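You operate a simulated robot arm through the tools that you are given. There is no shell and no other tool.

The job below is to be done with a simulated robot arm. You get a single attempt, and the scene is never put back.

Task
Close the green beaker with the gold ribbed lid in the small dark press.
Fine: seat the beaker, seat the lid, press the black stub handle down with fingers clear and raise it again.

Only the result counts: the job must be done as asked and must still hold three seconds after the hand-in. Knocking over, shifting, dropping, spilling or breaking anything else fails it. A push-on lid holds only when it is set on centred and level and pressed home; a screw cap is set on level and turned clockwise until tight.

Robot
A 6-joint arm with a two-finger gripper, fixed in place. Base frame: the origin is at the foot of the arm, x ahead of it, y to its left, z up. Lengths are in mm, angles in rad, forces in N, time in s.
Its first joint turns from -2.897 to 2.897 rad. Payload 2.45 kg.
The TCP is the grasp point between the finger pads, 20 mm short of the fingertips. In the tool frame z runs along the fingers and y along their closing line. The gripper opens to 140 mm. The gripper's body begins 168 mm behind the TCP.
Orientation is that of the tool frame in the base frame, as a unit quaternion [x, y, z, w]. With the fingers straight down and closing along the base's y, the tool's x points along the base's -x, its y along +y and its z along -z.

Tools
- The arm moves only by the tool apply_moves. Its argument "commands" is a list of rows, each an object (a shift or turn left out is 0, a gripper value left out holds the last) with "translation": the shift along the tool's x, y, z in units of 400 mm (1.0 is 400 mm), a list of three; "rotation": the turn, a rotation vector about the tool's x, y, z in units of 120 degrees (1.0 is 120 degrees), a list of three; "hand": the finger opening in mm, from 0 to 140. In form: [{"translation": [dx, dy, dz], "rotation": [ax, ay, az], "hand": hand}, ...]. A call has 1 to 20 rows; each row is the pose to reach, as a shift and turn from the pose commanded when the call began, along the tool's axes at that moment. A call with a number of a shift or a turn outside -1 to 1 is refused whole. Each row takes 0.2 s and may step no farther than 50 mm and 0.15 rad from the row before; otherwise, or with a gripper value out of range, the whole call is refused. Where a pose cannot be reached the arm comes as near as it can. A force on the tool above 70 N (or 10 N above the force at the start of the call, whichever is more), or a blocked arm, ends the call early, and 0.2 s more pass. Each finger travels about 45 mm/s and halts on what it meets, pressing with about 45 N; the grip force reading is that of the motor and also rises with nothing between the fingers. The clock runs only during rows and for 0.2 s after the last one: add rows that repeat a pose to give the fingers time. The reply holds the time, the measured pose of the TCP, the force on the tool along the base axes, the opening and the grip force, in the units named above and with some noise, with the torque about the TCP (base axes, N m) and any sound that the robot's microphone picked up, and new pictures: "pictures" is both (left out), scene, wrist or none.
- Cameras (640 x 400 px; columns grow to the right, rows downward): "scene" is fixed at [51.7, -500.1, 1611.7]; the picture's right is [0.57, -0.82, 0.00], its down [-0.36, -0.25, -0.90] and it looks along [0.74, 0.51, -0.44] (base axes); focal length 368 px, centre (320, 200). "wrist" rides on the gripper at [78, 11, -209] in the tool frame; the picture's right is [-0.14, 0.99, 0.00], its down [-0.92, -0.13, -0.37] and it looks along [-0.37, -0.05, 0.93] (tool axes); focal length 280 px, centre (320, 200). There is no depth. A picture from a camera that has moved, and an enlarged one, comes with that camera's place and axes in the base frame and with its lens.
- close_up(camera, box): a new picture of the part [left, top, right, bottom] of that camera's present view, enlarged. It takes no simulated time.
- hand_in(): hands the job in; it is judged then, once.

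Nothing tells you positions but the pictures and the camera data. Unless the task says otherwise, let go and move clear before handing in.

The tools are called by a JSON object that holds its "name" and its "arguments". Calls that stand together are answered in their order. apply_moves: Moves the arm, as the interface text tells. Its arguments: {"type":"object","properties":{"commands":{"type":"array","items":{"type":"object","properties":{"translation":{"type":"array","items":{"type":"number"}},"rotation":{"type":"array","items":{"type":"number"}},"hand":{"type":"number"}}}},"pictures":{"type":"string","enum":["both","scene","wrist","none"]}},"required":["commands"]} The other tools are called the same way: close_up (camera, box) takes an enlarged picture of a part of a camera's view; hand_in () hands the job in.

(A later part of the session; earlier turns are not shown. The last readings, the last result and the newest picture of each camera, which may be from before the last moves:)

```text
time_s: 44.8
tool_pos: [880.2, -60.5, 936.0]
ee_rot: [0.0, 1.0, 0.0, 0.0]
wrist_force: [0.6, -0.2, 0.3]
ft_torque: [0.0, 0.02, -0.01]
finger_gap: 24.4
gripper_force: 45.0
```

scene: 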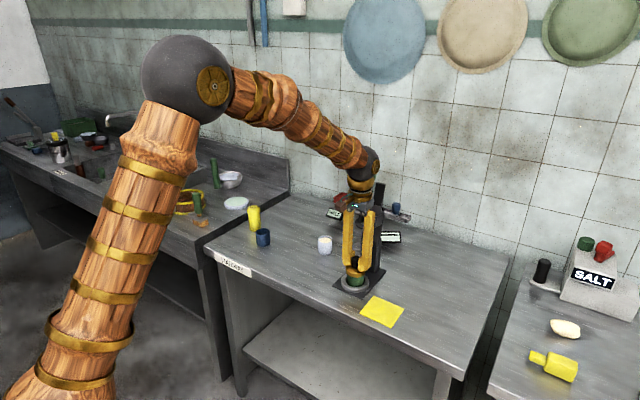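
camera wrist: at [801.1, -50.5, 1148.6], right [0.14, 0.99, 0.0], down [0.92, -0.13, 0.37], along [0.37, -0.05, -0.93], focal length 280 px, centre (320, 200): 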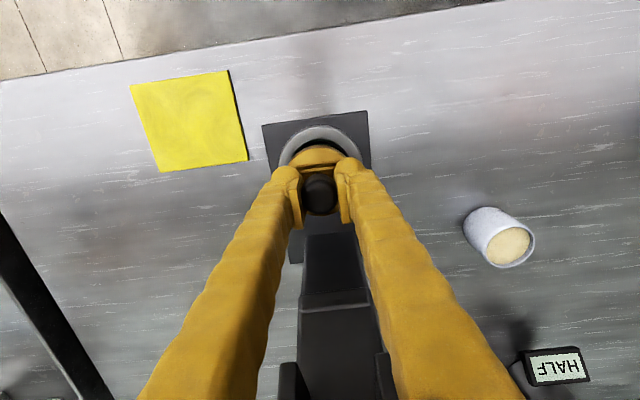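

{"name": "apply_moves", "arguments": {"commands": [{"translation": [0, 0, 0.0025], "hand": 0}], "pictures": "none"}}

{"name": "apply_moves", "arguments": {"commands": [{"translation": [0, 0, 0.0025], "hand": 0}]}}

{"name": "close_up", "arguments": {"camera": "scene", "box": [335, 250, 385, 300]}}

```text
time_s: 45.2
tool_pos: [880.0, -59.9, 934.2]
ee_rot: [0.001, 1.0, 0.001, 0.0]
wrist_force: [0.0, 0.3, -1.0]
ft_torque: [0.01, -0.02, 0.0]
finger_gap: 24.0
gripper_force: 44.8
```

```text
time_s: 45.6
tool_pos: [881.2, -60.4, 934.0]
ee_rot: [0.0, 1.0, 0.0, 0.0]
wrist_force: [-0.6, -0.2, -0.5]
ft_torque: [0.0, -0.01, -0.02]
finger_gap: 24.3
gripper_force: 44.8
camera wrist: at [801.2, -50.5, 1142.4], right [0.14, 0.99, 0.0], down [0.92, -0.13, 0.37], along [0.37, -0.05, -0.93], focal length 280 px, centre (320, 200)
```

scene: 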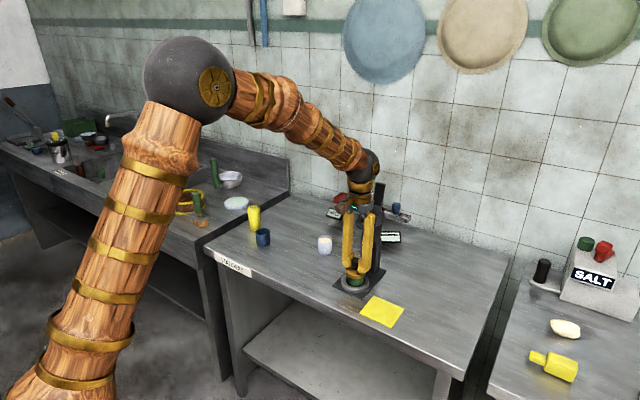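
wrist: 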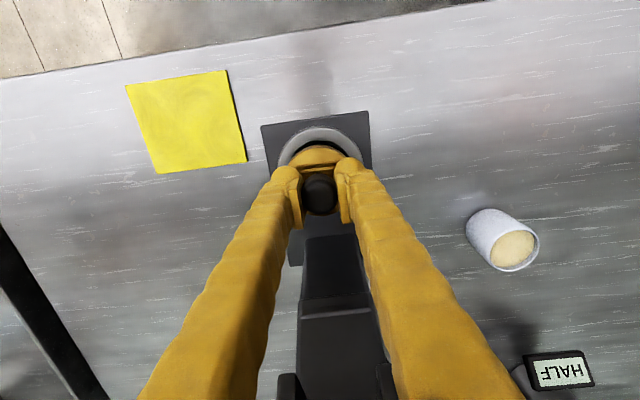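

```text
8.00 times, centred on (360, 275) of scene
camera zoom: at [51.7, -500.1, 1611.7], right [0.57, -0.82, 0.0], down [-0.36, -0.25, -0.9], along [0.74, 0.51, -0.44], focal length 2948 px, centre (0, -400)
```

zoom: 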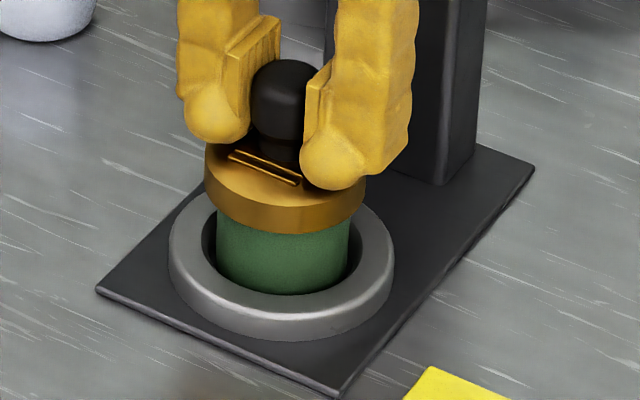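

The lid's skirt is now slipping over the rim with no resistance, so it is centred. I'll continue in small steps until it rests.

{"name": "apply_moves", "arguments": {"commands": [{"translation": [0, 0, 0.0025], "hand": 0}], "pictures": "none"}}

{"name": "apply_moves", "arguments": {"commands": [{"translation": [0, 0, 0.002], "hand": 0}], "pictures": "none"}}

{"name": "apply_moves", "arguments": {"commands": [{"translation": [0, 0, 0.002], "hand": 0}], "pictures": "none"}}

```text
time_s: 46.0
tool_pos: [880.2, -60.9, 933.5]
ee_rot: [0.0, 1.0, 0.0, 0.0]
wrist_force: [0.3, -1.3, -1.1]
ft_torque: [-0.03, -0.04, -0.02]
finger_gap: 24.0
gripper_force: 45.1
```

```text
time_s: 46.4
tool_pos: [879.1, -60.0, 932.1]
ee_rot: [0.0, 1.0, -0.001, 0.0]
wrist_force: [0.4, -0.5, -0.1]
ft_torque: [0.01, 0.0, 0.03]
finger_gap: 24.3
gripper_force: 45.1
```

```text
time_s: 46.8
tool_pos: [879.1, -60.8, 930.8]
ee_rot: [0.0, 1.0, 0.0, 0.0]
wrist_force: [0.5, 0.4, -0.2]
ft_torque: [-0.01, -0.02, 0.02]
finger_gap: 24.0
gripper_force: 45.2
```

{"name": "apply_moves", "arguments": {"commands": [{"translation": [0, 0, 0.002], "hand": 0}], "pictures": "none"}}

{"name": "apply_moves", "arguments": {"commands": [{"translation": [0, 0, 0.002], "hand": 0}], "pictures": "none"}}

{"name": "close_up", "arguments": {"camera": "scene", "box": [335, 250, 385, 300]}}

```text
time_s: 47.2
tool_pos: [879.3, -61.0, 929.8]
ee_rot: [0.0, 1.0, 0.001, 0.0]
wrist_force: [0.1, -1.2, -0.2]
ft_torque: [0.03, -0.01, 0.0]
finger_gap: 24.3
gripper_force: 45.1
```

```text
time_s: 47.6
tool_pos: [878.9, -61.1, 929.2]
ee_rot: [0.0, 1.0, 0.0, 0.0]
wrist_force: [-1.1, 0.2, 3.7]
ft_torque: [0.01, 0.04, -0.01]
finger_gap: 24.3
gripper_force: 45.3
```

```text
8.00 times, centred on (360, 275) of scene
camera zoom: at [51.7, -500.1, 1611.7], right [0.57, -0.82, 0.0], down [-0.36, -0.25, -0.9], along [0.74, 0.51, -0.44], focal length 2948 px, centre (0, -400)
```

zoom: 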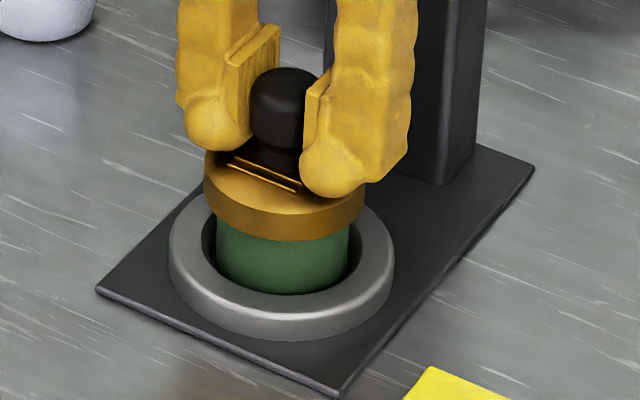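

The lid has landed (3.7 N) and looks level and centred. I'll release the knob gently.

{"name": "apply_moves", "arguments": {"commands": [{"translation": [0, 0, 0], "hand": 26}, {"translation": [0, 0, 0], "hand": 32}, {"translation": [0, 0, 0], "hand": 42}, {"translation": [0, 0, 0], "hand": 52}, {"translation": [0, 0, 0], "hand": 60}, {"translation": [0, 0, 0], "hand": 60}]}}

{"name": "close_up", "arguments": {"camera": "scene", "box": [335, 245, 385, 295]}}

{"name": "close_up", "arguments": {"camera": "wrist", "box": [260, 110, 380, 230]}}

```text
time_s: 49.0
tool_pos: [880.4, -61.7, 929.9]
ee_rot: [0.0, 1.0, 0.0, 0.0]
wrist_force: [-0.6, 0.6, 0.7]
ft_torque: [0.02, 0.01, -0.03]
finger_gap: 60.0
gripper_force: 0.0
camera wrist: at [801.2, -50.4, 1138.5], right [0.14, 0.99, 0.0], down [0.92, -0.13, 0.37], along [0.37, -0.05, -0.93], focal length 280 px, centre (320, 200)
```

scene: 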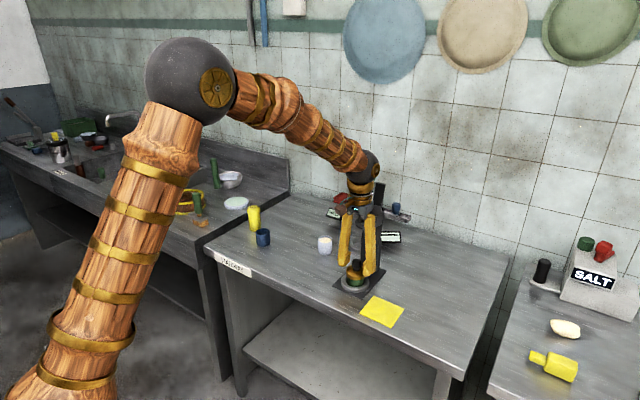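
wrist: 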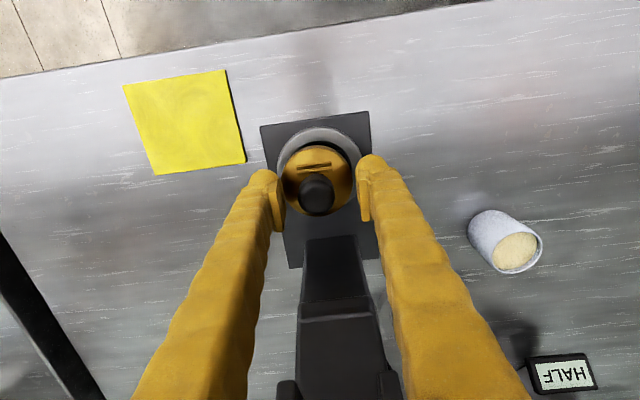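

```text
8.00 times, centred on (360, 270) of scene
camera zoom: at [51.7, -500.1, 1611.7], right [0.57, -0.82, 0.0], down [-0.36, -0.25, -0.9], along [0.74, 0.51, -0.44], focal length 2948 px, centre (0, -360)
```

zoom: 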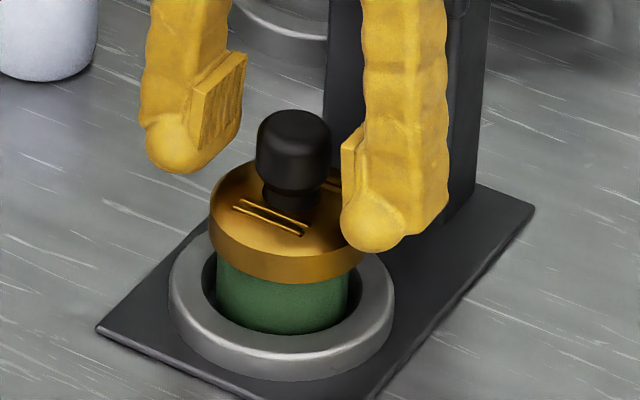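

```text
3.33 times, centred on (320, 170) of wrist
camera zoom: at [801.2, -50.4, 1138.5], right [0.14, 0.99, 0.0], down [0.92, -0.13, 0.37], along [0.37, -0.05, -0.93], focal length 935 px, centre (320, 300)
```

zoom: 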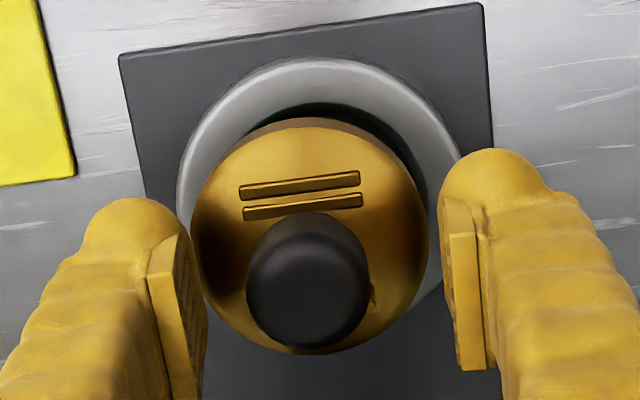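

After release the lid appears to have shifted about 3 mm toward -y. I'll lift the gripper clear and examine how the lid sits.

{"name": "apply_moves", "arguments": {"commands": [{"translation": [0, 0, 0], "hand": 70}, {"translation": [0, 0, -0.03], "hand": 70}, {"translation": [0, 0, -0.08], "hand": 70}, {"translation": [0, 0, -0.125], "hand": 70}, {"translation": [0, 0, -0.125], "hand": 70}]}}

{"name": "close_up", "arguments": {"camera": "scene", "box": [335, 250, 375, 290]}}

{"name": "close_up", "arguments": {"camera": "wrist", "box": [260, 100, 380, 220]}}

```text
time_s: 50.2
tool_pos: [879.6, -61.3, 978.5]
ee_rot: [0.0, 1.0, 0.0, 0.0]
wrist_force: [-0.3, 0.1, -0.5]
ft_torque: [0.02, 0.02, 0.04]
finger_gap: 70.0
gripper_force: 0.0
camera wrist: at [801.0, -50.4, 1188.4], right [0.14, 0.99, 0.0], down [0.92, -0.13, 0.37], along [0.36, -0.05, -0.93], focal length 280 px, centre (320, 200)
```

scene: 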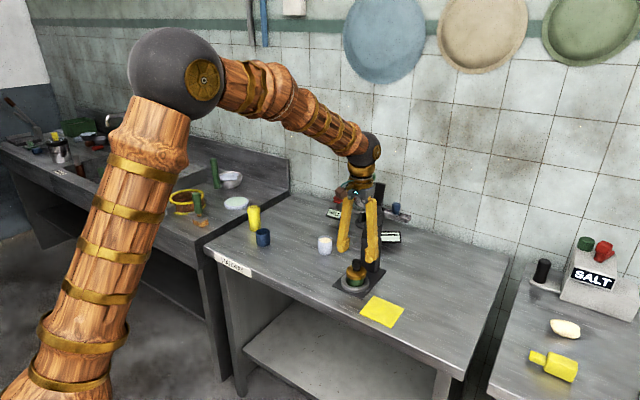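
wrist: 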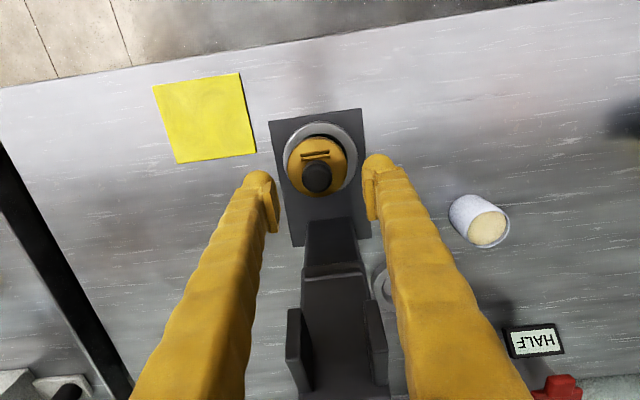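

```text
10.00 times, centred on (355, 270) of scene
camera zoom: at [51.7, -500.1, 1611.7], right [0.57, -0.82, 0.0], down [-0.36, -0.25, -0.9], along [0.74, 0.51, -0.44], focal length 3684 px, centre (-30, -500)
```

zoom: 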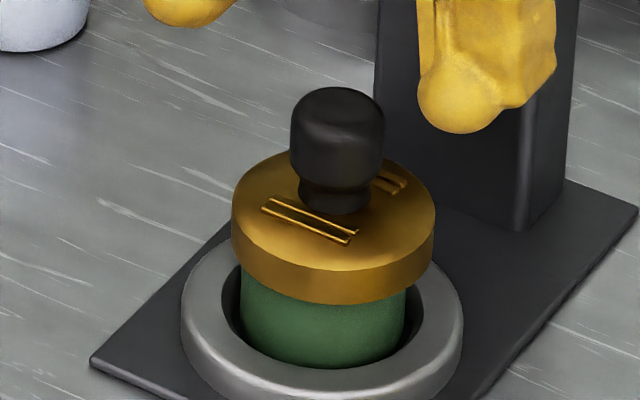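

```text
3.33 times, centred on (320, 160) of wrist
camera zoom: at [801.0, -50.4, 1188.4], right [0.14, 0.99, 0.0], down [0.92, -0.13, 0.37], along [0.36, -0.05, -0.93], focal length 935 px, centre (320, 333)
```

zoom: 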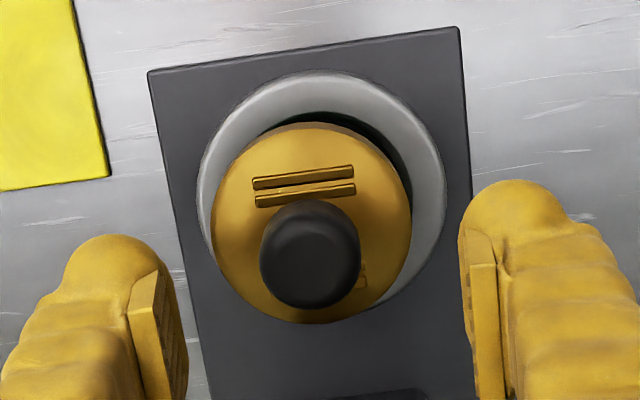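

{"name": "close_up", "arguments": {"camera": "scene", "box": [342, 255, 374, 281]}}

{"name": "close_up", "arguments": {"camera": "scene", "box": [342, 270, 374, 296]}}

{"name": "close_up", "arguments": {"camera": "wrist", "box": [280, 120, 360, 200]}}

```text
15.38 times, centred on (358, 268) of scene
camera zoom: at [51.7, -500.1, 1611.7], right [0.57, -0.82, 0.0], down [-0.36, -0.25, -0.9], along [0.74, 0.51, -0.44], focal length 5668 px, centre (-265, -846)
```

zoom: 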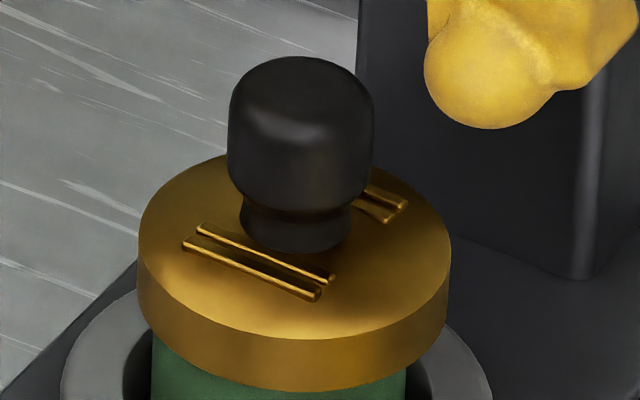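

```text
15.38 times, centred on (358, 283) of scene
camera zoom: at [51.7, -500.1, 1611.7], right [0.57, -0.82, 0.0], down [-0.36, -0.25, -0.9], along [0.74, 0.51, -0.44], focal length 5668 px, centre (-265, -1077)
```

zoom: 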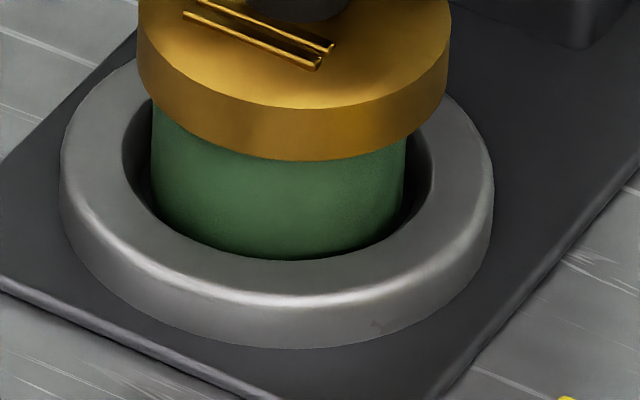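

```text
5.00 times, centred on (320, 160) of wrist
camera zoom: at [801.0, -50.4, 1188.4], right [0.14, 0.99, 0.0], down [0.92, -0.13, 0.37], along [0.36, -0.05, -0.93], focal length 1402 px, centre (320, 400)
```

zoom: 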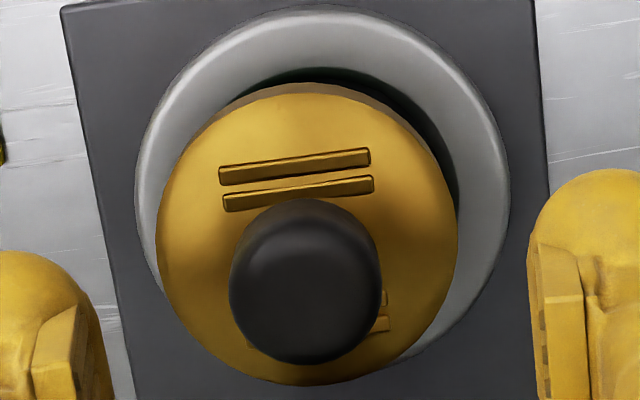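

The lid is level but sits about 2.7 mm off-centre toward -y. I'll come back down and nudge the knob to centre by closing the fingers gently to just its width, with no squeeze, then reopen.

{"name": "apply_moves", "arguments": {"commands": [{"translation": [0, 0, 0.05], "hand": 70}, {"translation": [0, 0, 0.1], "hand": 66}, {"translation": [0, 0, 0.124], "hand": 60}, {"translation": [0, 0, 0.124], "hand": 50}, {"translation": [0, 0, 0.124], "hand": 42}, {"translation": [0, 0, 0.124], "hand": 36}, {"translation": [0, 0, 0.124], "hand": 32}, {"translation": [0, 0, 0.124], "hand": 30}, {"translation": [0, 0, 0.124], "hand": 29}, {"translation": [0, 0, 0.124], "hand": 28}, {"translation": [0, 0, 0.124], "hand": 27}, {"translation": [0, 0, 0.124], "hand": 26}, {"translation": [0, 0, 0.124], "hand": 25.4}, {"translation": [0, 0, 0.124], "hand": 25}, {"translation": [0, 0, 0.124], "hand": 25}]}}

{"name": "close_up", "arguments": {"camera": "wrist", "box": [260, 110, 380, 230]}}

{"name": "close_up", "arguments": {"camera": "scene", "box": [335, 255, 375, 295]}}

```text
time_s: 53.4
tool_pos: [879.8, -60.5, 930.0]
ee_rot: [0.0, 1.0, 0.0, 0.0]
wrist_force: [-0.4, 0.7, 0.3]
ft_torque: [-0.01, 0.02, 0.01]
finger_gap: 26.4
gripper_force: 10.0
camera wrist: at [800.5, -50.3, 1138.9], right [0.14, 0.99, 0.0], down [0.92, -0.13, 0.37], along [0.37, -0.05, -0.93], focal length 280 px, centre (320, 200)
```

scene: 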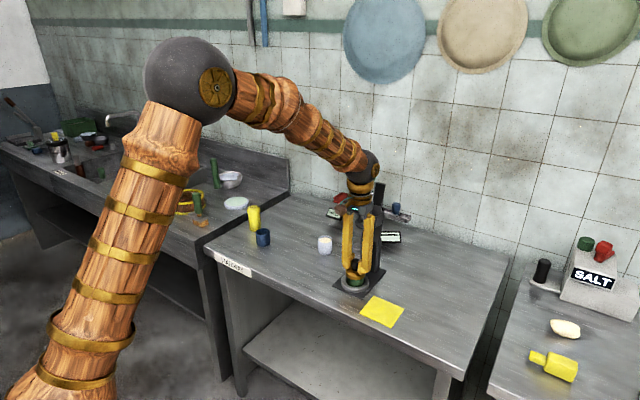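
wrist: 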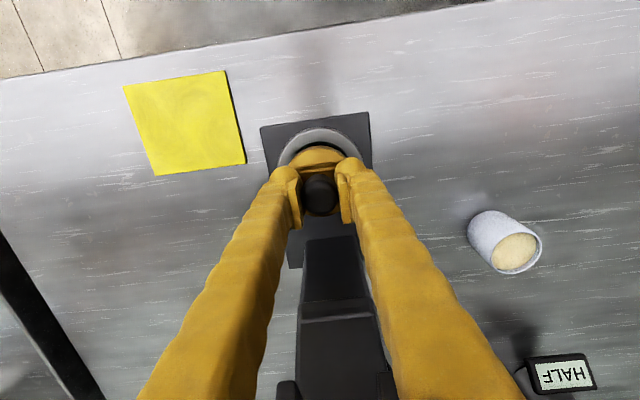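

```text
3.33 times, centred on (320, 170) of wrist
camera zoom: at [800.5, -50.3, 1138.9], right [0.14, 0.99, 0.0], down [0.92, -0.13, 0.37], along [0.37, -0.05, -0.93], focal length 935 px, centre (320, 300)
```

zoom: 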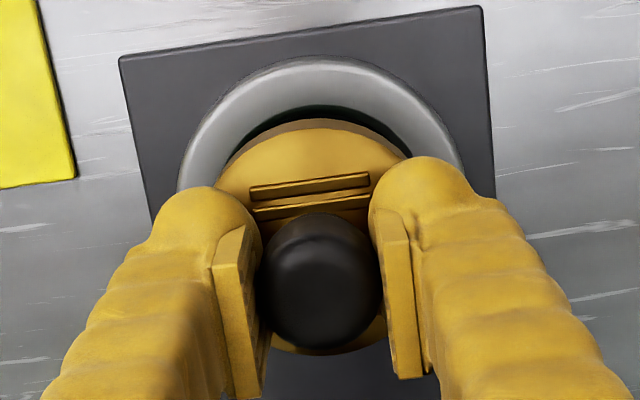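

```text
10.00 times, centred on (355, 275) of scene
camera zoom: at [51.7, -500.1, 1611.7], right [0.57, -0.82, 0.0], down [-0.36, -0.25, -0.9], along [0.74, 0.51, -0.44], focal length 3684 px, centre (-30, -550)
```

zoom: 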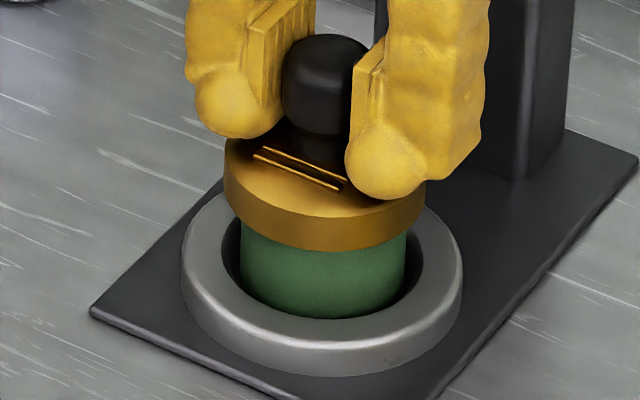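

The knob is centred again (gap 26.4, light 10 N). Now I'll open in tiny steps so the lid isn't dragged.

{"name": "apply_moves", "arguments": {"commands": [{"translation": [0, 0, 0], "hand": 25.8}, {"translation": [0, 0, 0], "hand": 26.4}, {"translation": [0, 0, 0], "hand": 26.8}, {"translation": [0, 0, 0], "hand": 27.2}, {"translation": [0, 0, 0], "hand": 27.6}, {"translation": [0, 0, 0], "hand": 28.2}, {"translation": [0, 0, 0], "hand": 29}, {"translation": [0, 0, 0], "hand": 30}, {"translation": [0, 0, 0], "hand": 32}, {"translation": [0, 0, 0], "hand": 34}, {"translation": [0, 0, 0], "hand": 34}]}}

{"name": "close_up", "arguments": {"camera": "wrist", "box": [260, 110, 380, 230]}}

{"name": "close_up", "arguments": {"camera": "scene", "box": [335, 255, 375, 295]}}

```text
time_s: 55.8
tool_pos: [880.8, -60.2, 930.2]
ee_rot: [0.0, 1.0, 0.0, 0.0]
wrist_force: [-0.2, -0.1, 0.7]
ft_torque: [-0.01, -0.01, -0.02]
finger_gap: 33.9
gripper_force: 0.1
camera wrist: at [800.5, -50.3, 1138.9], right [0.14, 0.99, 0.0], down [0.92, -0.13, 0.37], along [0.37, -0.05, -0.93], focal length 280 px, centre (320, 200)
```

scene: 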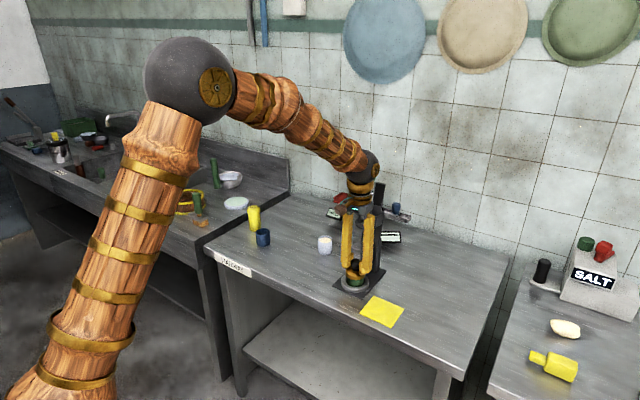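
wrist: 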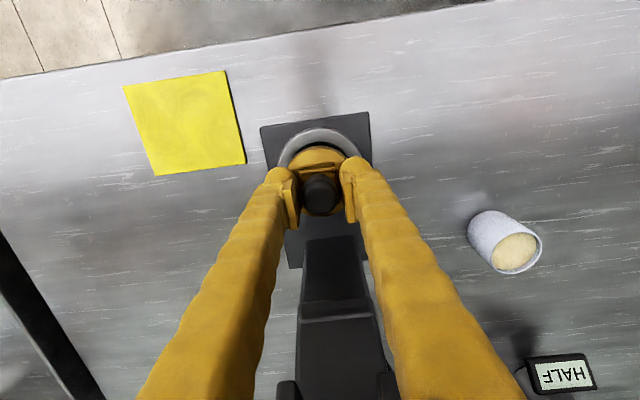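

```text
3.33 times, centred on (320, 170) of wrist
camera zoom: at [800.5, -50.3, 1138.9], right [0.14, 0.99, 0.0], down [0.92, -0.13, 0.37], along [0.37, -0.05, -0.93], focal length 935 px, centre (320, 300)
```

zoom: 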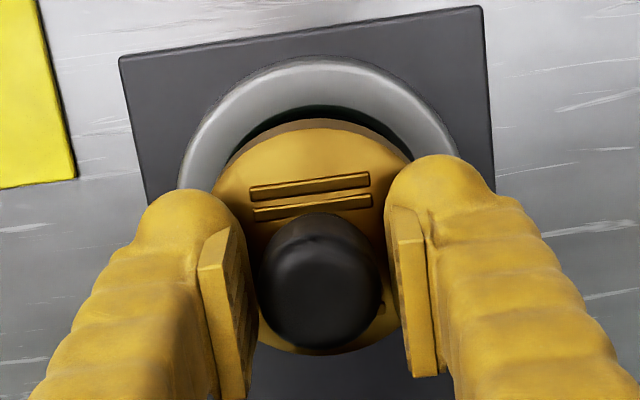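

```text
10.00 times, centred on (355, 275) of scene
camera zoom: at [51.7, -500.1, 1611.7], right [0.57, -0.82, 0.0], down [-0.36, -0.25, -0.9], along [0.74, 0.51, -0.44], focal length 3684 px, centre (-30, -550)
```

zoom: 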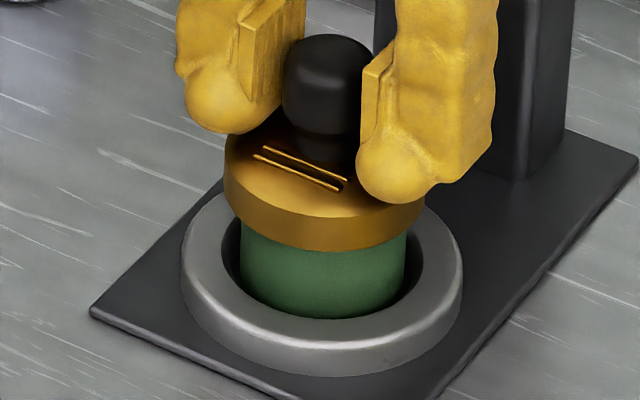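

The lid now stays centred and level with the fingers open. I'll open more and rise clear, then study the press lever.

{"name": "apply_moves", "arguments": {"commands": [{"translation": [0, 0, 0], "hand": 44}, {"translation": [0, 0, 0], "hand": 60}, {"translation": [0, 0, -0.03], "hand": 60}, {"translation": [0, 0, -0.08], "hand": 60}, {"translation": [0, 0, -0.13], "hand": 60}, {"translation": [0.06, 0, -0.2], "hand": 60}, {"translation": [0.14, 0, -0.28], "hand": 60}, {"translation": [0.22, 0, -0.36], "hand": 60}, {"translation": [0.3, 0, -0.44], "hand": 60}, {"translation": [0.36, 0, -0.5], "hand": 60}, {"translation": [0.36, 0, -0.5], "hand": 60}]}}

{"name": "close_up", "arguments": {"camera": "scene", "box": [335, 255, 375, 295]}}

{"name": "close_up", "arguments": {"camera": "scene", "box": [340, 170, 400, 280]}}

{"name": "close_up", "arguments": {"camera": "wrist", "box": [230, 120, 410, 300]}}

```text
time_s: 58.2
tool_pos: [736.3, -60.8, 1129.6]
ee_rot: [0.001, 1.0, -0.001, 0.0]
wrist_force: [-0.5, 0.4, 0.1]
ft_torque: [0.01, 0.01, -0.02]
finger_gap: 60.1
gripper_force: 0.0
camera wrist: at [657.0, -50.1, 1338.2], right [0.14, 0.99, 0.0], down [0.92, -0.13, 0.37], along [0.37, -0.05, -0.93], focal length 280 px, centre (320, 200)
```

scene: 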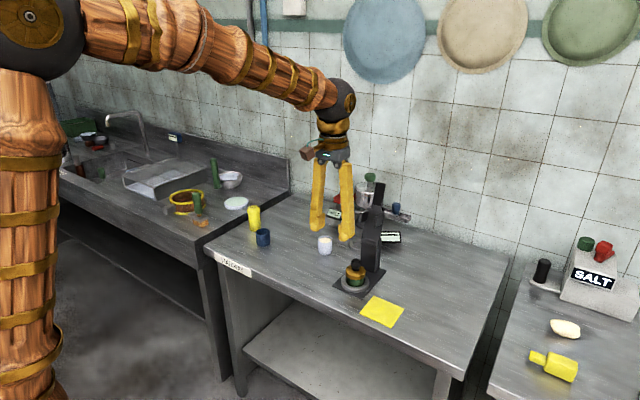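
wrist: 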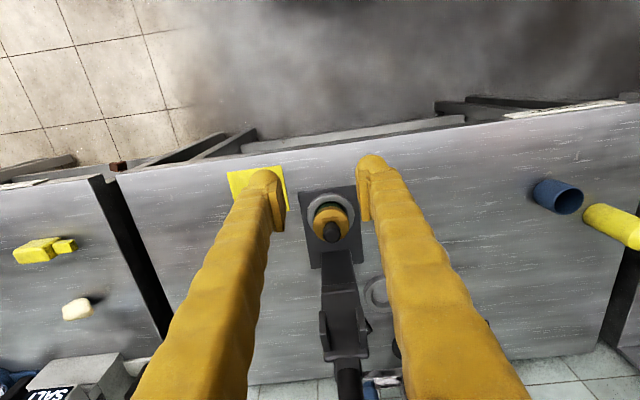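

```text
10.00 times, centred on (355, 275) of scene
camera zoom: at [51.7, -500.1, 1611.7], right [0.57, -0.82, 0.0], down [-0.36, -0.25, -0.9], along [0.74, 0.51, -0.44], focal length 3684 px, centre (-30, -550)
```

zoom: 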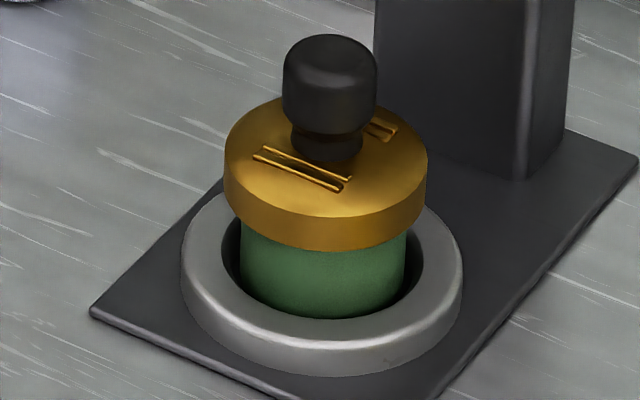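

```text
3.64 times, centred on (370, 225) of scene
camera zoom: at [51.7, -500.1, 1611.7], right [0.57, -0.82, 0.0], down [-0.36, -0.25, -0.9], along [0.74, 0.51, -0.44], focal length 1340 px, centre (138, 109)
```

zoom: 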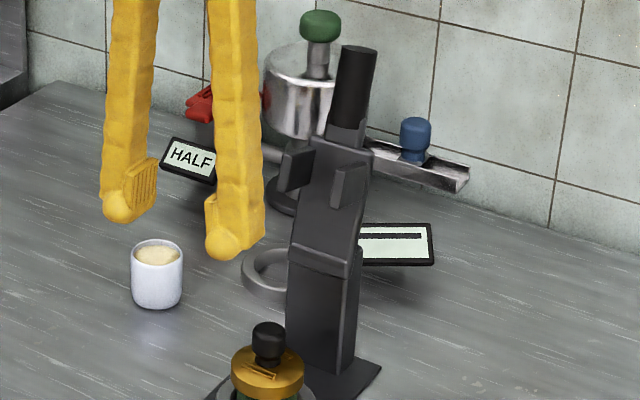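

```text
2.22 times, centred on (320, 210) of wrist
camera zoom: at [657.0, -50.1, 1338.2], right [0.14, 0.99, 0.0], down [0.92, -0.13, 0.37], along [0.37, -0.05, -0.93], focal length 623 px, centre (320, 178)
```

zoom: 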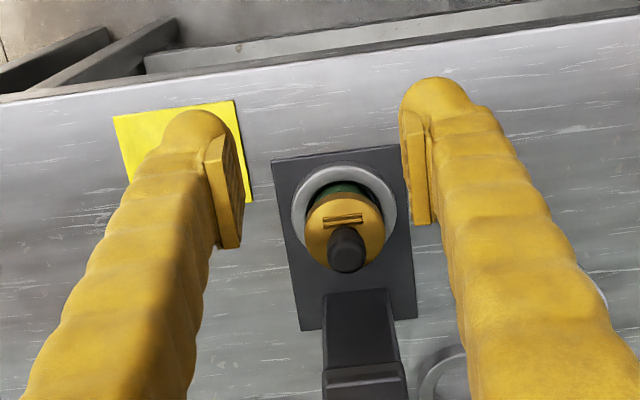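

The lid sits centred and level on the beaker. Next I tilt the tool forward to view the press lever and handle from the front, so I can measure them.

{"name": "apply_moves", "arguments": {"commands": [{"translation": [0.02, 0, -0.01], "rotation": [0, -0.0625, 0], "hand": 80}, {"translation": [0.04, 0, -0.02], "rotation": [0, -0.125, 0], "hand": 100}, {"translation": [0.06, 0, -0.03], "rotation": [0, -0.1875, 0], "hand": 110}, {"translation": [0.08, 0, -0.04], "rotation": [0, -0.25, 0], "hand": 110}, {"translation": [0.1, 0, -0.05], "rotation": [0, -0.3125, 0], "hand": 110}, {"translation": [0.1, 0, -0.05], "rotation": [0, -0.375, 0], "hand": 110}, {"translation": [0.1, 0, -0.05], "rotation": [0, -0.375, 0], "hand": 110}]}}

```text
time_s: 59.8
tool_pos: [696.0, -61.2, 1151.3]
ee_rot: [0.0, 0.924, 0.0, 0.383]
wrist_force: [0.8, 0.6, -0.4]
ft_torque: [-0.01, 0.03, -0.02]
finger_gap: 110.1
gripper_force: 0.1
camera wrist: at [492.1, -50.8, 1242.4], right [0.1, 0.99, 0.1], down [0.39, -0.13, 0.91], along [0.92, -0.05, -0.4], focal length 280 px, centre (320, 200)
```

scene: 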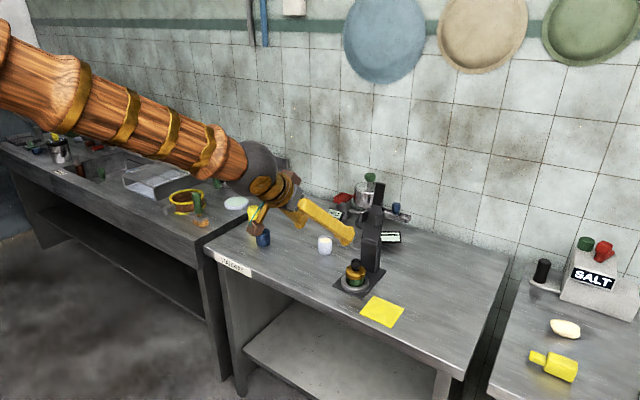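
wrist: 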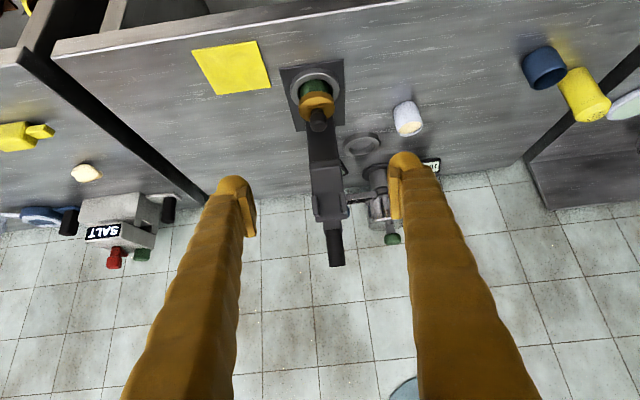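

{"name": "close_up", "arguments": {"camera": "wrist", "box": [270, 130, 390, 280]}}

{"name": "close_up", "arguments": {"camera": "wrist", "box": [270, 50, 370, 150]}}

{"name": "close_up", "arguments": {"camera": "scene", "box": [340, 170, 400, 230]}}

```text
2.67 times, centred on (330, 205) of wrist
camera zoom: at [492.1, -50.8, 1242.4], right [0.1, 0.99, 0.1], down [0.39, -0.13, 0.91], along [0.92, -0.05, -0.4], focal length 748 px, centre (293, 187)
```

zoom: 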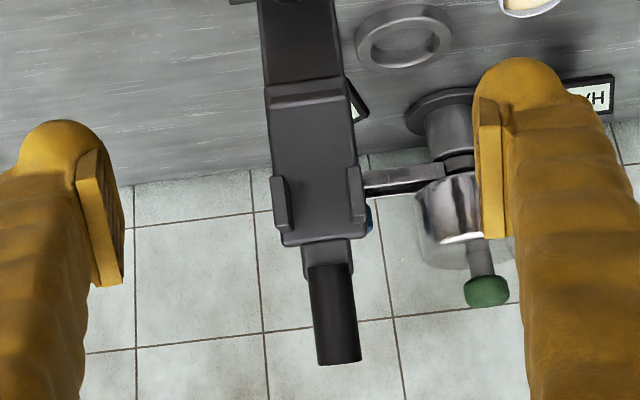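

```text
4.00 times, centred on (320, 100) of wrist
camera zoom: at [492.1, -50.8, 1242.4], right [0.1, 0.99, 0.1], down [0.39, -0.13, 0.91], along [0.92, -0.05, -0.4], focal length 1122 px, centre (320, 600)
```

zoom: 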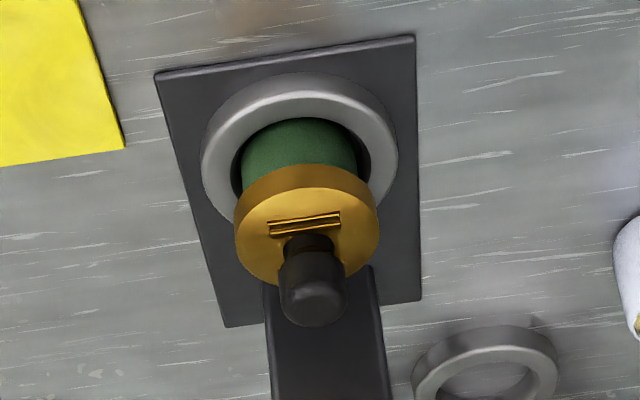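

```text
6.67 times, centred on (370, 200) of scene
camera zoom: at [51.7, -500.1, 1611.7], right [0.57, -0.82, 0.0], down [-0.36, -0.25, -0.9], along [0.74, 0.51, -0.44], focal length 2456 px, centre (-13, 200)
```

zoom: 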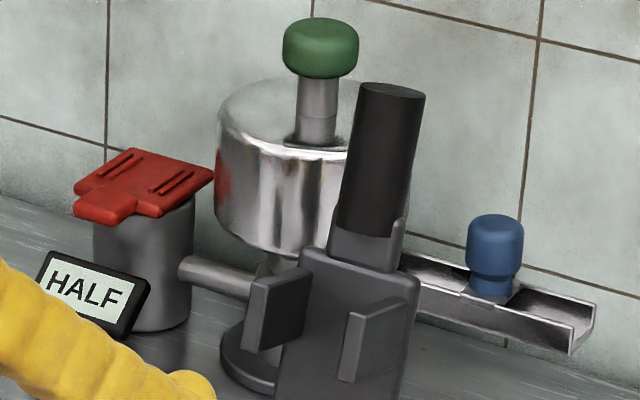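

I've located the press: handle end near (1009, -61, 1152), hinge near (978, 965), lever leaning back about 9.5°, handle diameter about 28. I'll move to a pre-grasp point in front of and above the handle.

{"name": "apply_moves", "arguments": {"commands": [{"translation": [-0.07, 0, 0.056], "hand": 90}, {"translation": [-0.142, 0, 0.112], "hand": 80}, {"translation": [-0.213, 0, 0.168], "hand": 70}, {"translation": [-0.284, 0, 0.224], "hand": 64}, {"translation": [-0.355, 0, 0.28], "hand": 64}, {"translation": [-0.426, 0, 0.336], "hand": 64}, {"translation": [-0.4963, 0, 0.391], "hand": 64}, {"translation": [-0.4963, 0, 0.391], "hand": 64}]}}

{"name": "close_up", "arguments": {"camera": "scene", "box": [320, 140, 420, 240]}}

{"name": "close_up", "arguments": {"camera": "wrist", "box": [240, 80, 400, 260]}}

```text
time_s: 61.6
tool_pos: [946.9, -61.1, 1180.8]
ee_rot: [0.0, 0.924, 0.0, 0.383]
wrist_force: [0.4, 0.2, 0.3]
ft_torque: [0.0, -0.02, 0.01]
finger_gap: 63.9
gripper_force: 0.0
camera wrist: at [742.5, -50.4, 1271.9], right [0.1, 0.99, 0.1], down [0.39, -0.13, 0.91], along [0.92, -0.05, -0.4], focal length 280 px, centre (320, 200)
```

scene: 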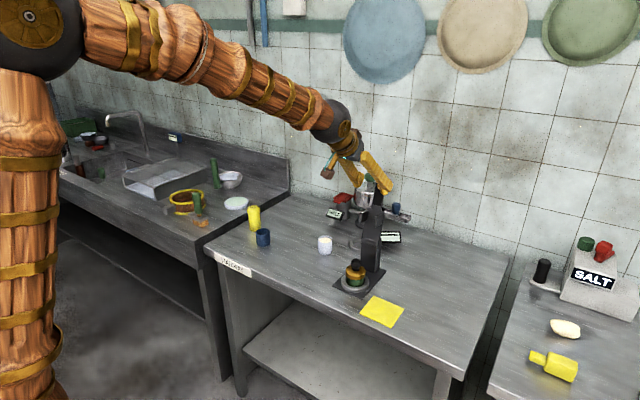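
wrist: 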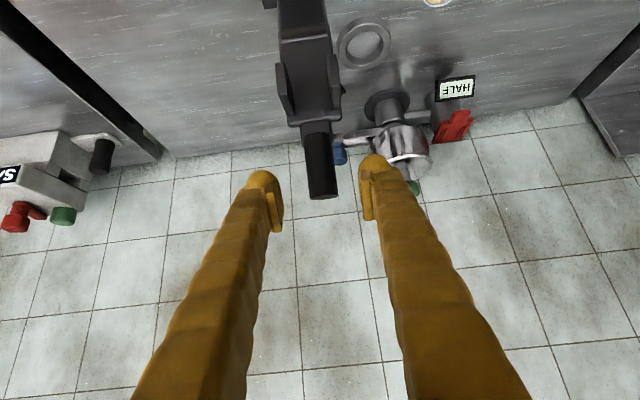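

```text
4.00 times, centred on (370, 190) of scene
camera zoom: at [51.7, -500.1, 1611.7], right [0.57, -0.82, 0.0], down [-0.36, -0.25, -0.9], along [0.74, 0.51, -0.44], focal length 1474 px, centre (120, 240)
```

zoom: 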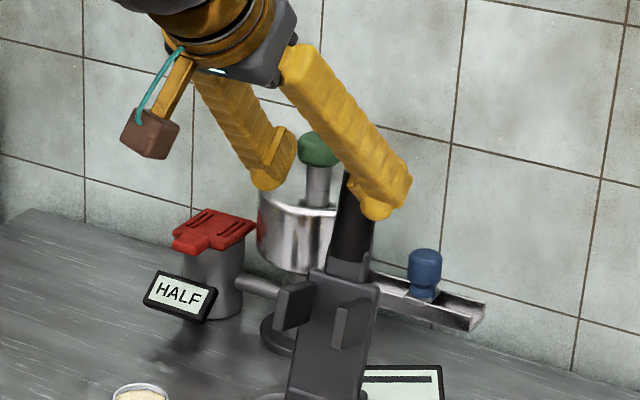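

```text
2.22 times, centred on (320, 170) of wrist
camera zoom: at [742.5, -50.4, 1271.9], right [0.1, 0.99, 0.1], down [0.39, -0.13, 0.91], along [0.92, -0.05, -0.4], focal length 623 px, centre (320, 267)
```

zoom: 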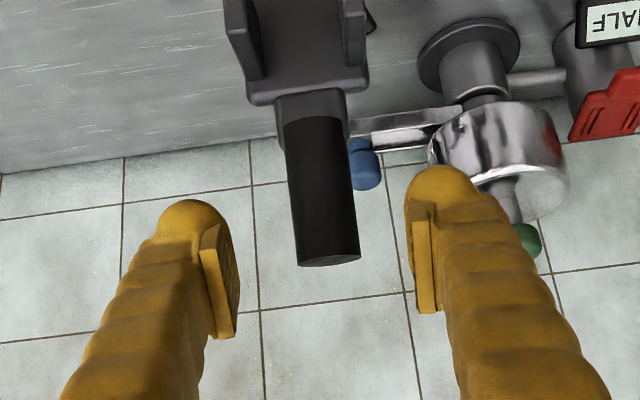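

The handle lies between the fingers' lines at y ≈ -61. I'll advance along the tool axis so the handle's middle is between the pads.

{"name": "apply_moves", "arguments": {"commands": [{"translation": [-0.002, 0, 0.05], "hand": 64}, {"translation": [-0.004, 0, 0.1], "hand": 64}, {"translation": [-0.006, 0, 0.15], "hand": 64}, {"translation": [-0.007, 0, 0.19], "hand": 64}, {"translation": [-0.007, 0, 0.212], "hand": 64}, {"translation": [-0.007, 0, 0.212], "hand": 64}]}}

{"name": "close_up", "arguments": {"camera": "scene", "box": [320, 140, 420, 240]}}

{"name": "close_up", "arguments": {"camera": "wrist", "box": [240, 100, 400, 280]}}

```text
time_s: 63.0
tool_pos: [1008.7, -61.4, 1119.9]
ee_rot: [-0.001, 0.924, 0.0, 0.383]
wrist_force: [-0.3, -0.5, 1.0]
ft_torque: [0.01, -0.01, 0.0]
finger_gap: 64.1
gripper_force: 0.0
camera wrist: at [804.7, -50.3, 1213.9], right [0.1, 0.99, 0.1], down [0.39, -0.13, 0.91], along [0.92, -0.05, -0.4], focal length 280 px, centre (320, 200)
```

scene: 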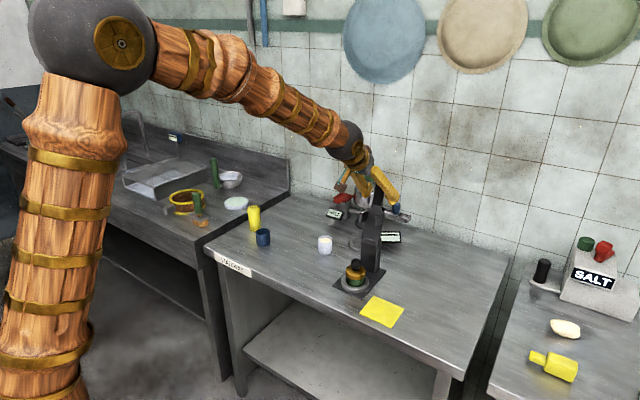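
wrist: 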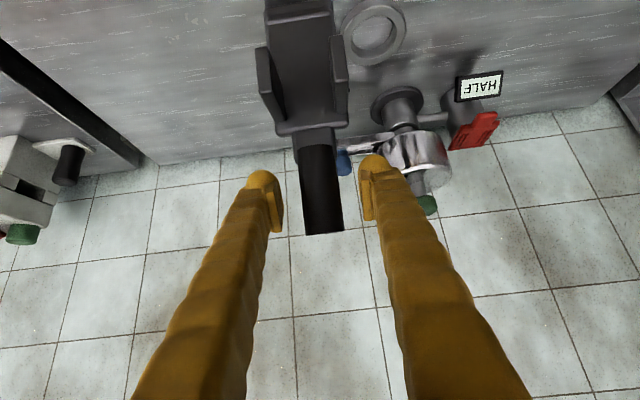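

```text
4.00 times, centred on (370, 190) of scene
camera zoom: at [51.7, -500.1, 1611.7], right [0.57, -0.82, 0.0], down [-0.36, -0.25, -0.9], along [0.74, 0.51, -0.44], focal length 1474 px, centre (120, 240)
```

zoom: 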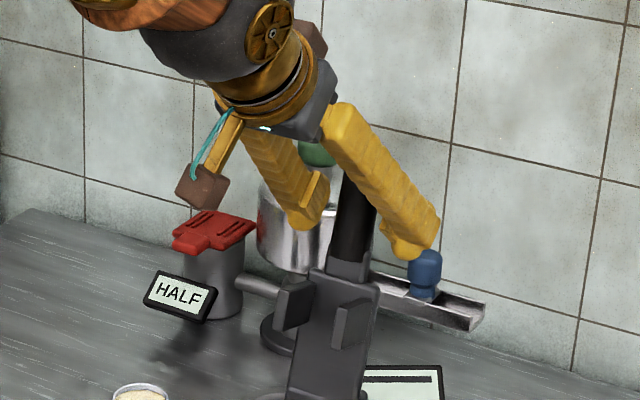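

```text
2.22 times, centred on (320, 190) of wrist
camera zoom: at [804.7, -50.3, 1213.9], right [0.1, 0.99, 0.1], down [0.39, -0.13, 0.91], along [0.92, -0.05, -0.4], focal length 623 px, centre (320, 222)
```

zoom: 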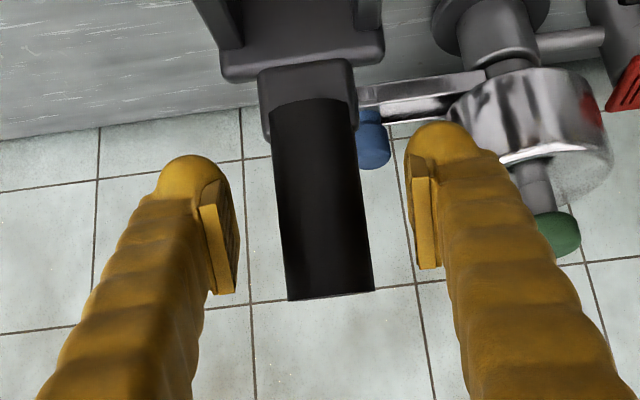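

The handle is centred between the pads. Closing the fingers on it.

{"name": "apply_moves", "arguments": {"commands": [{"translation": [0, 0, 0], "hand": 48}, {"translation": [0, 0, 0], "hand": 34}, {"translation": [0, 0, 0], "hand": 20}, {"translation": [0, 0, 0], "hand": 0}, {"translation": [0, 0, 0], "hand": 0}, {"translation": [0, 0, 0], "hand": 0}]}}

{"name": "close_up", "arguments": {"camera": "wrist", "box": [240, 100, 400, 280]}}

```text
time_s: 64.4
tool_pos: [1008.2, -60.5, 1121.4]
ee_rot: [0.0, 0.924, 0.0, 0.382]
wrist_force: [-0.6, 11.6, -0.1]
ft_torque: [0.18, 0.0, 0.0]
finger_gap: 28.8
gripper_force: 45.4
camera wrist: at [804.7, -49.9, 1214.0], right [0.1, 0.99, 0.1], down [0.39, -0.13, 0.91], along [0.92, -0.05, -0.4], focal length 280 px, centre (320, 200)
```

scene: 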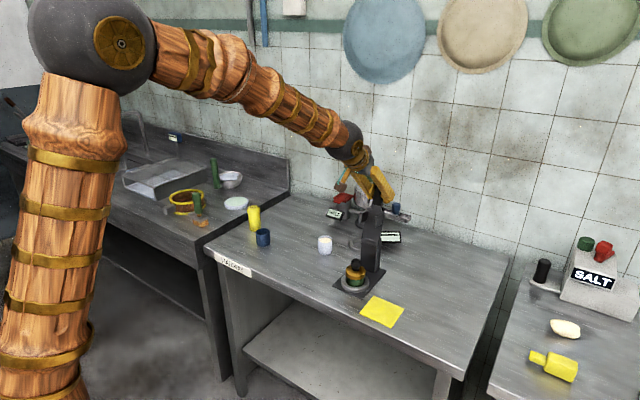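
wrist: 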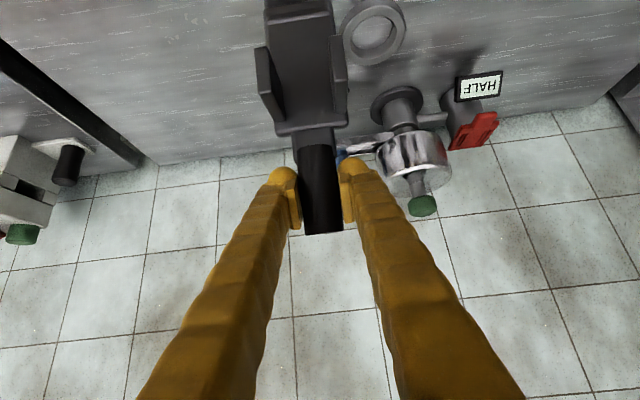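

```text
2.22 times, centred on (320, 190) of wrist
camera zoom: at [804.7, -49.9, 1214.0], right [0.1, 0.99, 0.1], down [0.39, -0.13, 0.91], along [0.92, -0.05, -0.4], focal length 623 px, centre (320, 222)
```

zoom: 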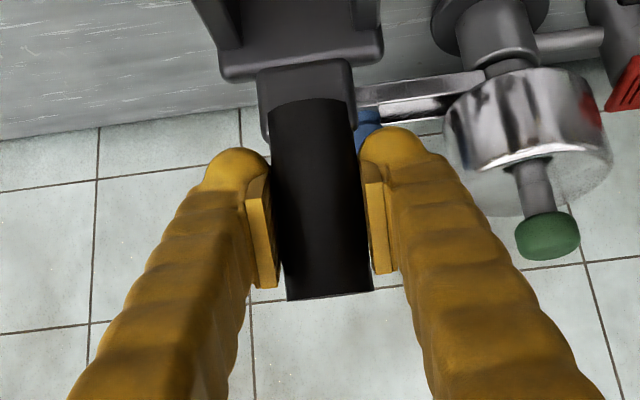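

The grip is on the handle (28.8), with a small side load showing the handle is slightly toward +y. I'll shift a bit to relieve that and test a small swing of about 5°.

{"name": "apply_moves", "arguments": {"commands": [{"translation": [0, 0.002, 0], "hand": 0}, {"translation": [0.0106, 0.002, -0.014], "hand": 0}, {"translation": [0.0212, 0.002, -0.0279], "hand": 0}]}}

{"name": "close_up", "arguments": {"camera": "wrist", "box": [240, 100, 400, 280]}}

```text
time_s: 65.2
tool_pos: [994.5, -60.2, 1125.1]
ee_rot: [0.0, 0.924, -0.001, 0.383]
wrist_force: [9.4, -0.2, 4.4]
ft_torque: [0.01, -1.15, -0.02]
finger_gap: 28.6
gripper_force: 45.0
camera wrist: at [791.1, -49.7, 1216.7], right [0.1, 0.99, 0.1], down [0.39, -0.13, 0.91], along [0.92, -0.05, -0.4], focal length 280 px, centre (320, 200)
```

scene: 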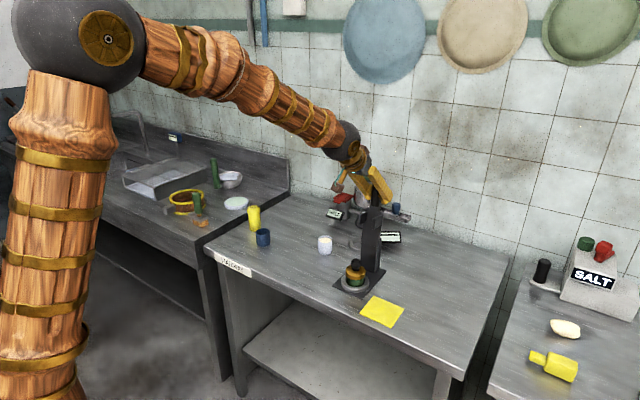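
wrist: 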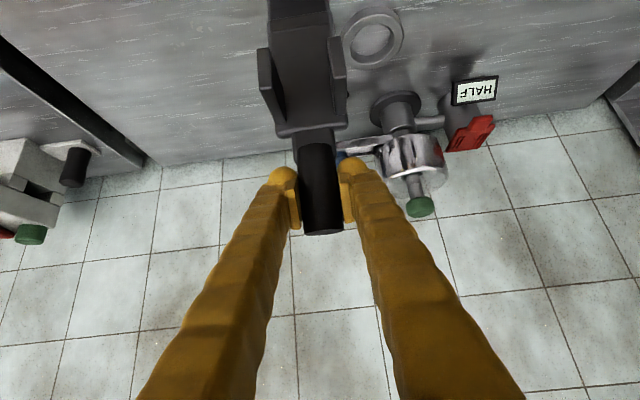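

```text
2.22 times, centred on (320, 190) of wrist
camera zoom: at [791.1, -49.7, 1216.7], right [0.1, 0.99, 0.1], down [0.39, -0.13, 0.91], along [0.92, -0.05, -0.4], focal length 623 px, centre (320, 222)
```

zoom: 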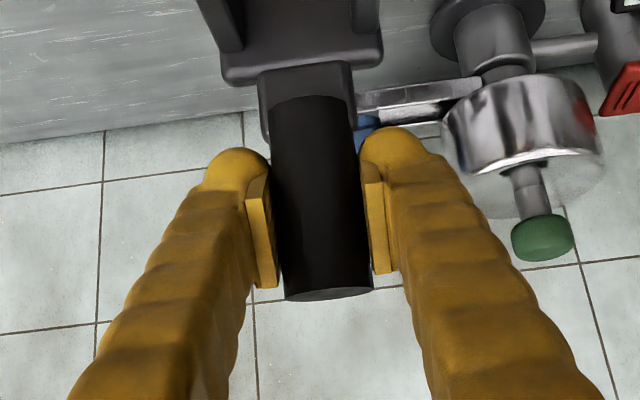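

The lever follows the grip with only about 10 N. I'll keep swinging it along its arc to about 42° past vertical, then check.

{"name": "apply_moves", "arguments": {"commands": [{"translation": [0.0177, 0, -0.0188], "hand": 0}, {"translation": [0.0354, 0, -0.0375], "hand": 0}, {"translation": [0.0569, 0, -0.055], "hand": 0}, {"translation": [0.0785, 0, -0.0725], "hand": 0}, {"translation": [0.1023, 0, -0.087], "hand": 0}, {"translation": [0.1262, 0, -0.1011], "hand": 0}, {"translation": [0.152, 0, -0.112], "hand": 0}, {"translation": [0.1777, 0, -0.1229], "hand": 0}]}}

{"name": "close_up", "arguments": {"camera": "scene", "box": [300, 140, 420, 300]}}

```text
time_s: 67.0
tool_pos: [909.3, -59.4, 1109.4]
ee_rot: [0.0, 0.924, 0.0, 0.382]
wrist_force: [8.9, 11.9, 2.6]
ft_torque: [0.08, -1.39, -0.11]
finger_gap: 28.1
gripper_force: 45.1
camera wrist: at [706.0, -50.0, 1200.7], right [0.1, 0.99, 0.1], down [0.39, -0.13, 0.91], along [0.92, -0.05, -0.4], focal length 280 px, centre (320, 200)
```

scene: 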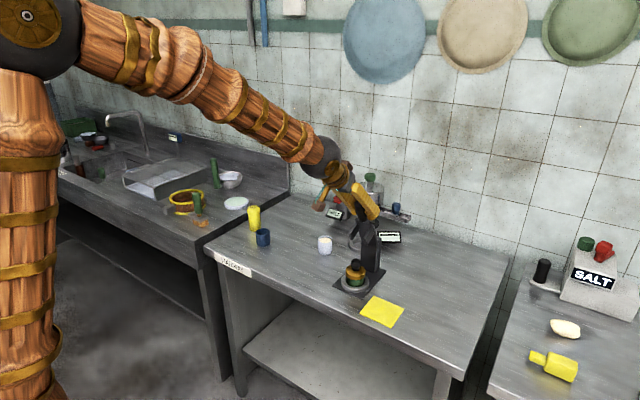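
wrist: 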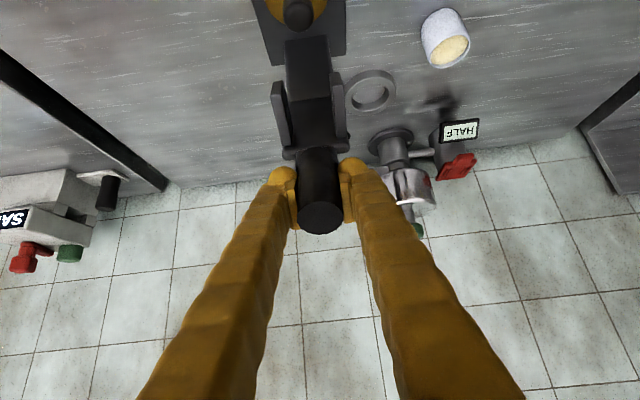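

```text
2.50 times, centred on (360, 220) of scene
camera zoom: at [51.7, -500.1, 1611.7], right [0.57, -0.82, 0.0], down [-0.36, -0.25, -0.9], along [0.74, 0.51, -0.44], focal length 921 px, centre (220, 150)
```

zoom: 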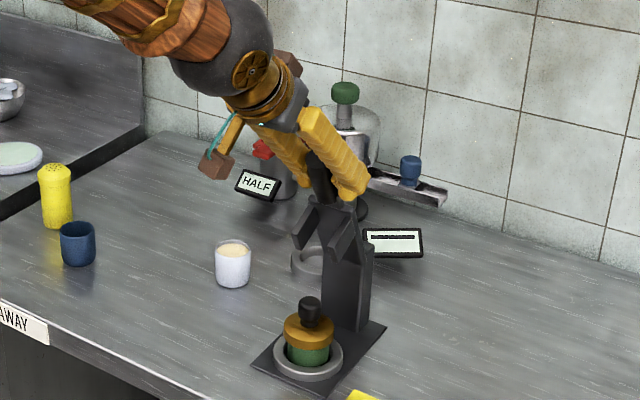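

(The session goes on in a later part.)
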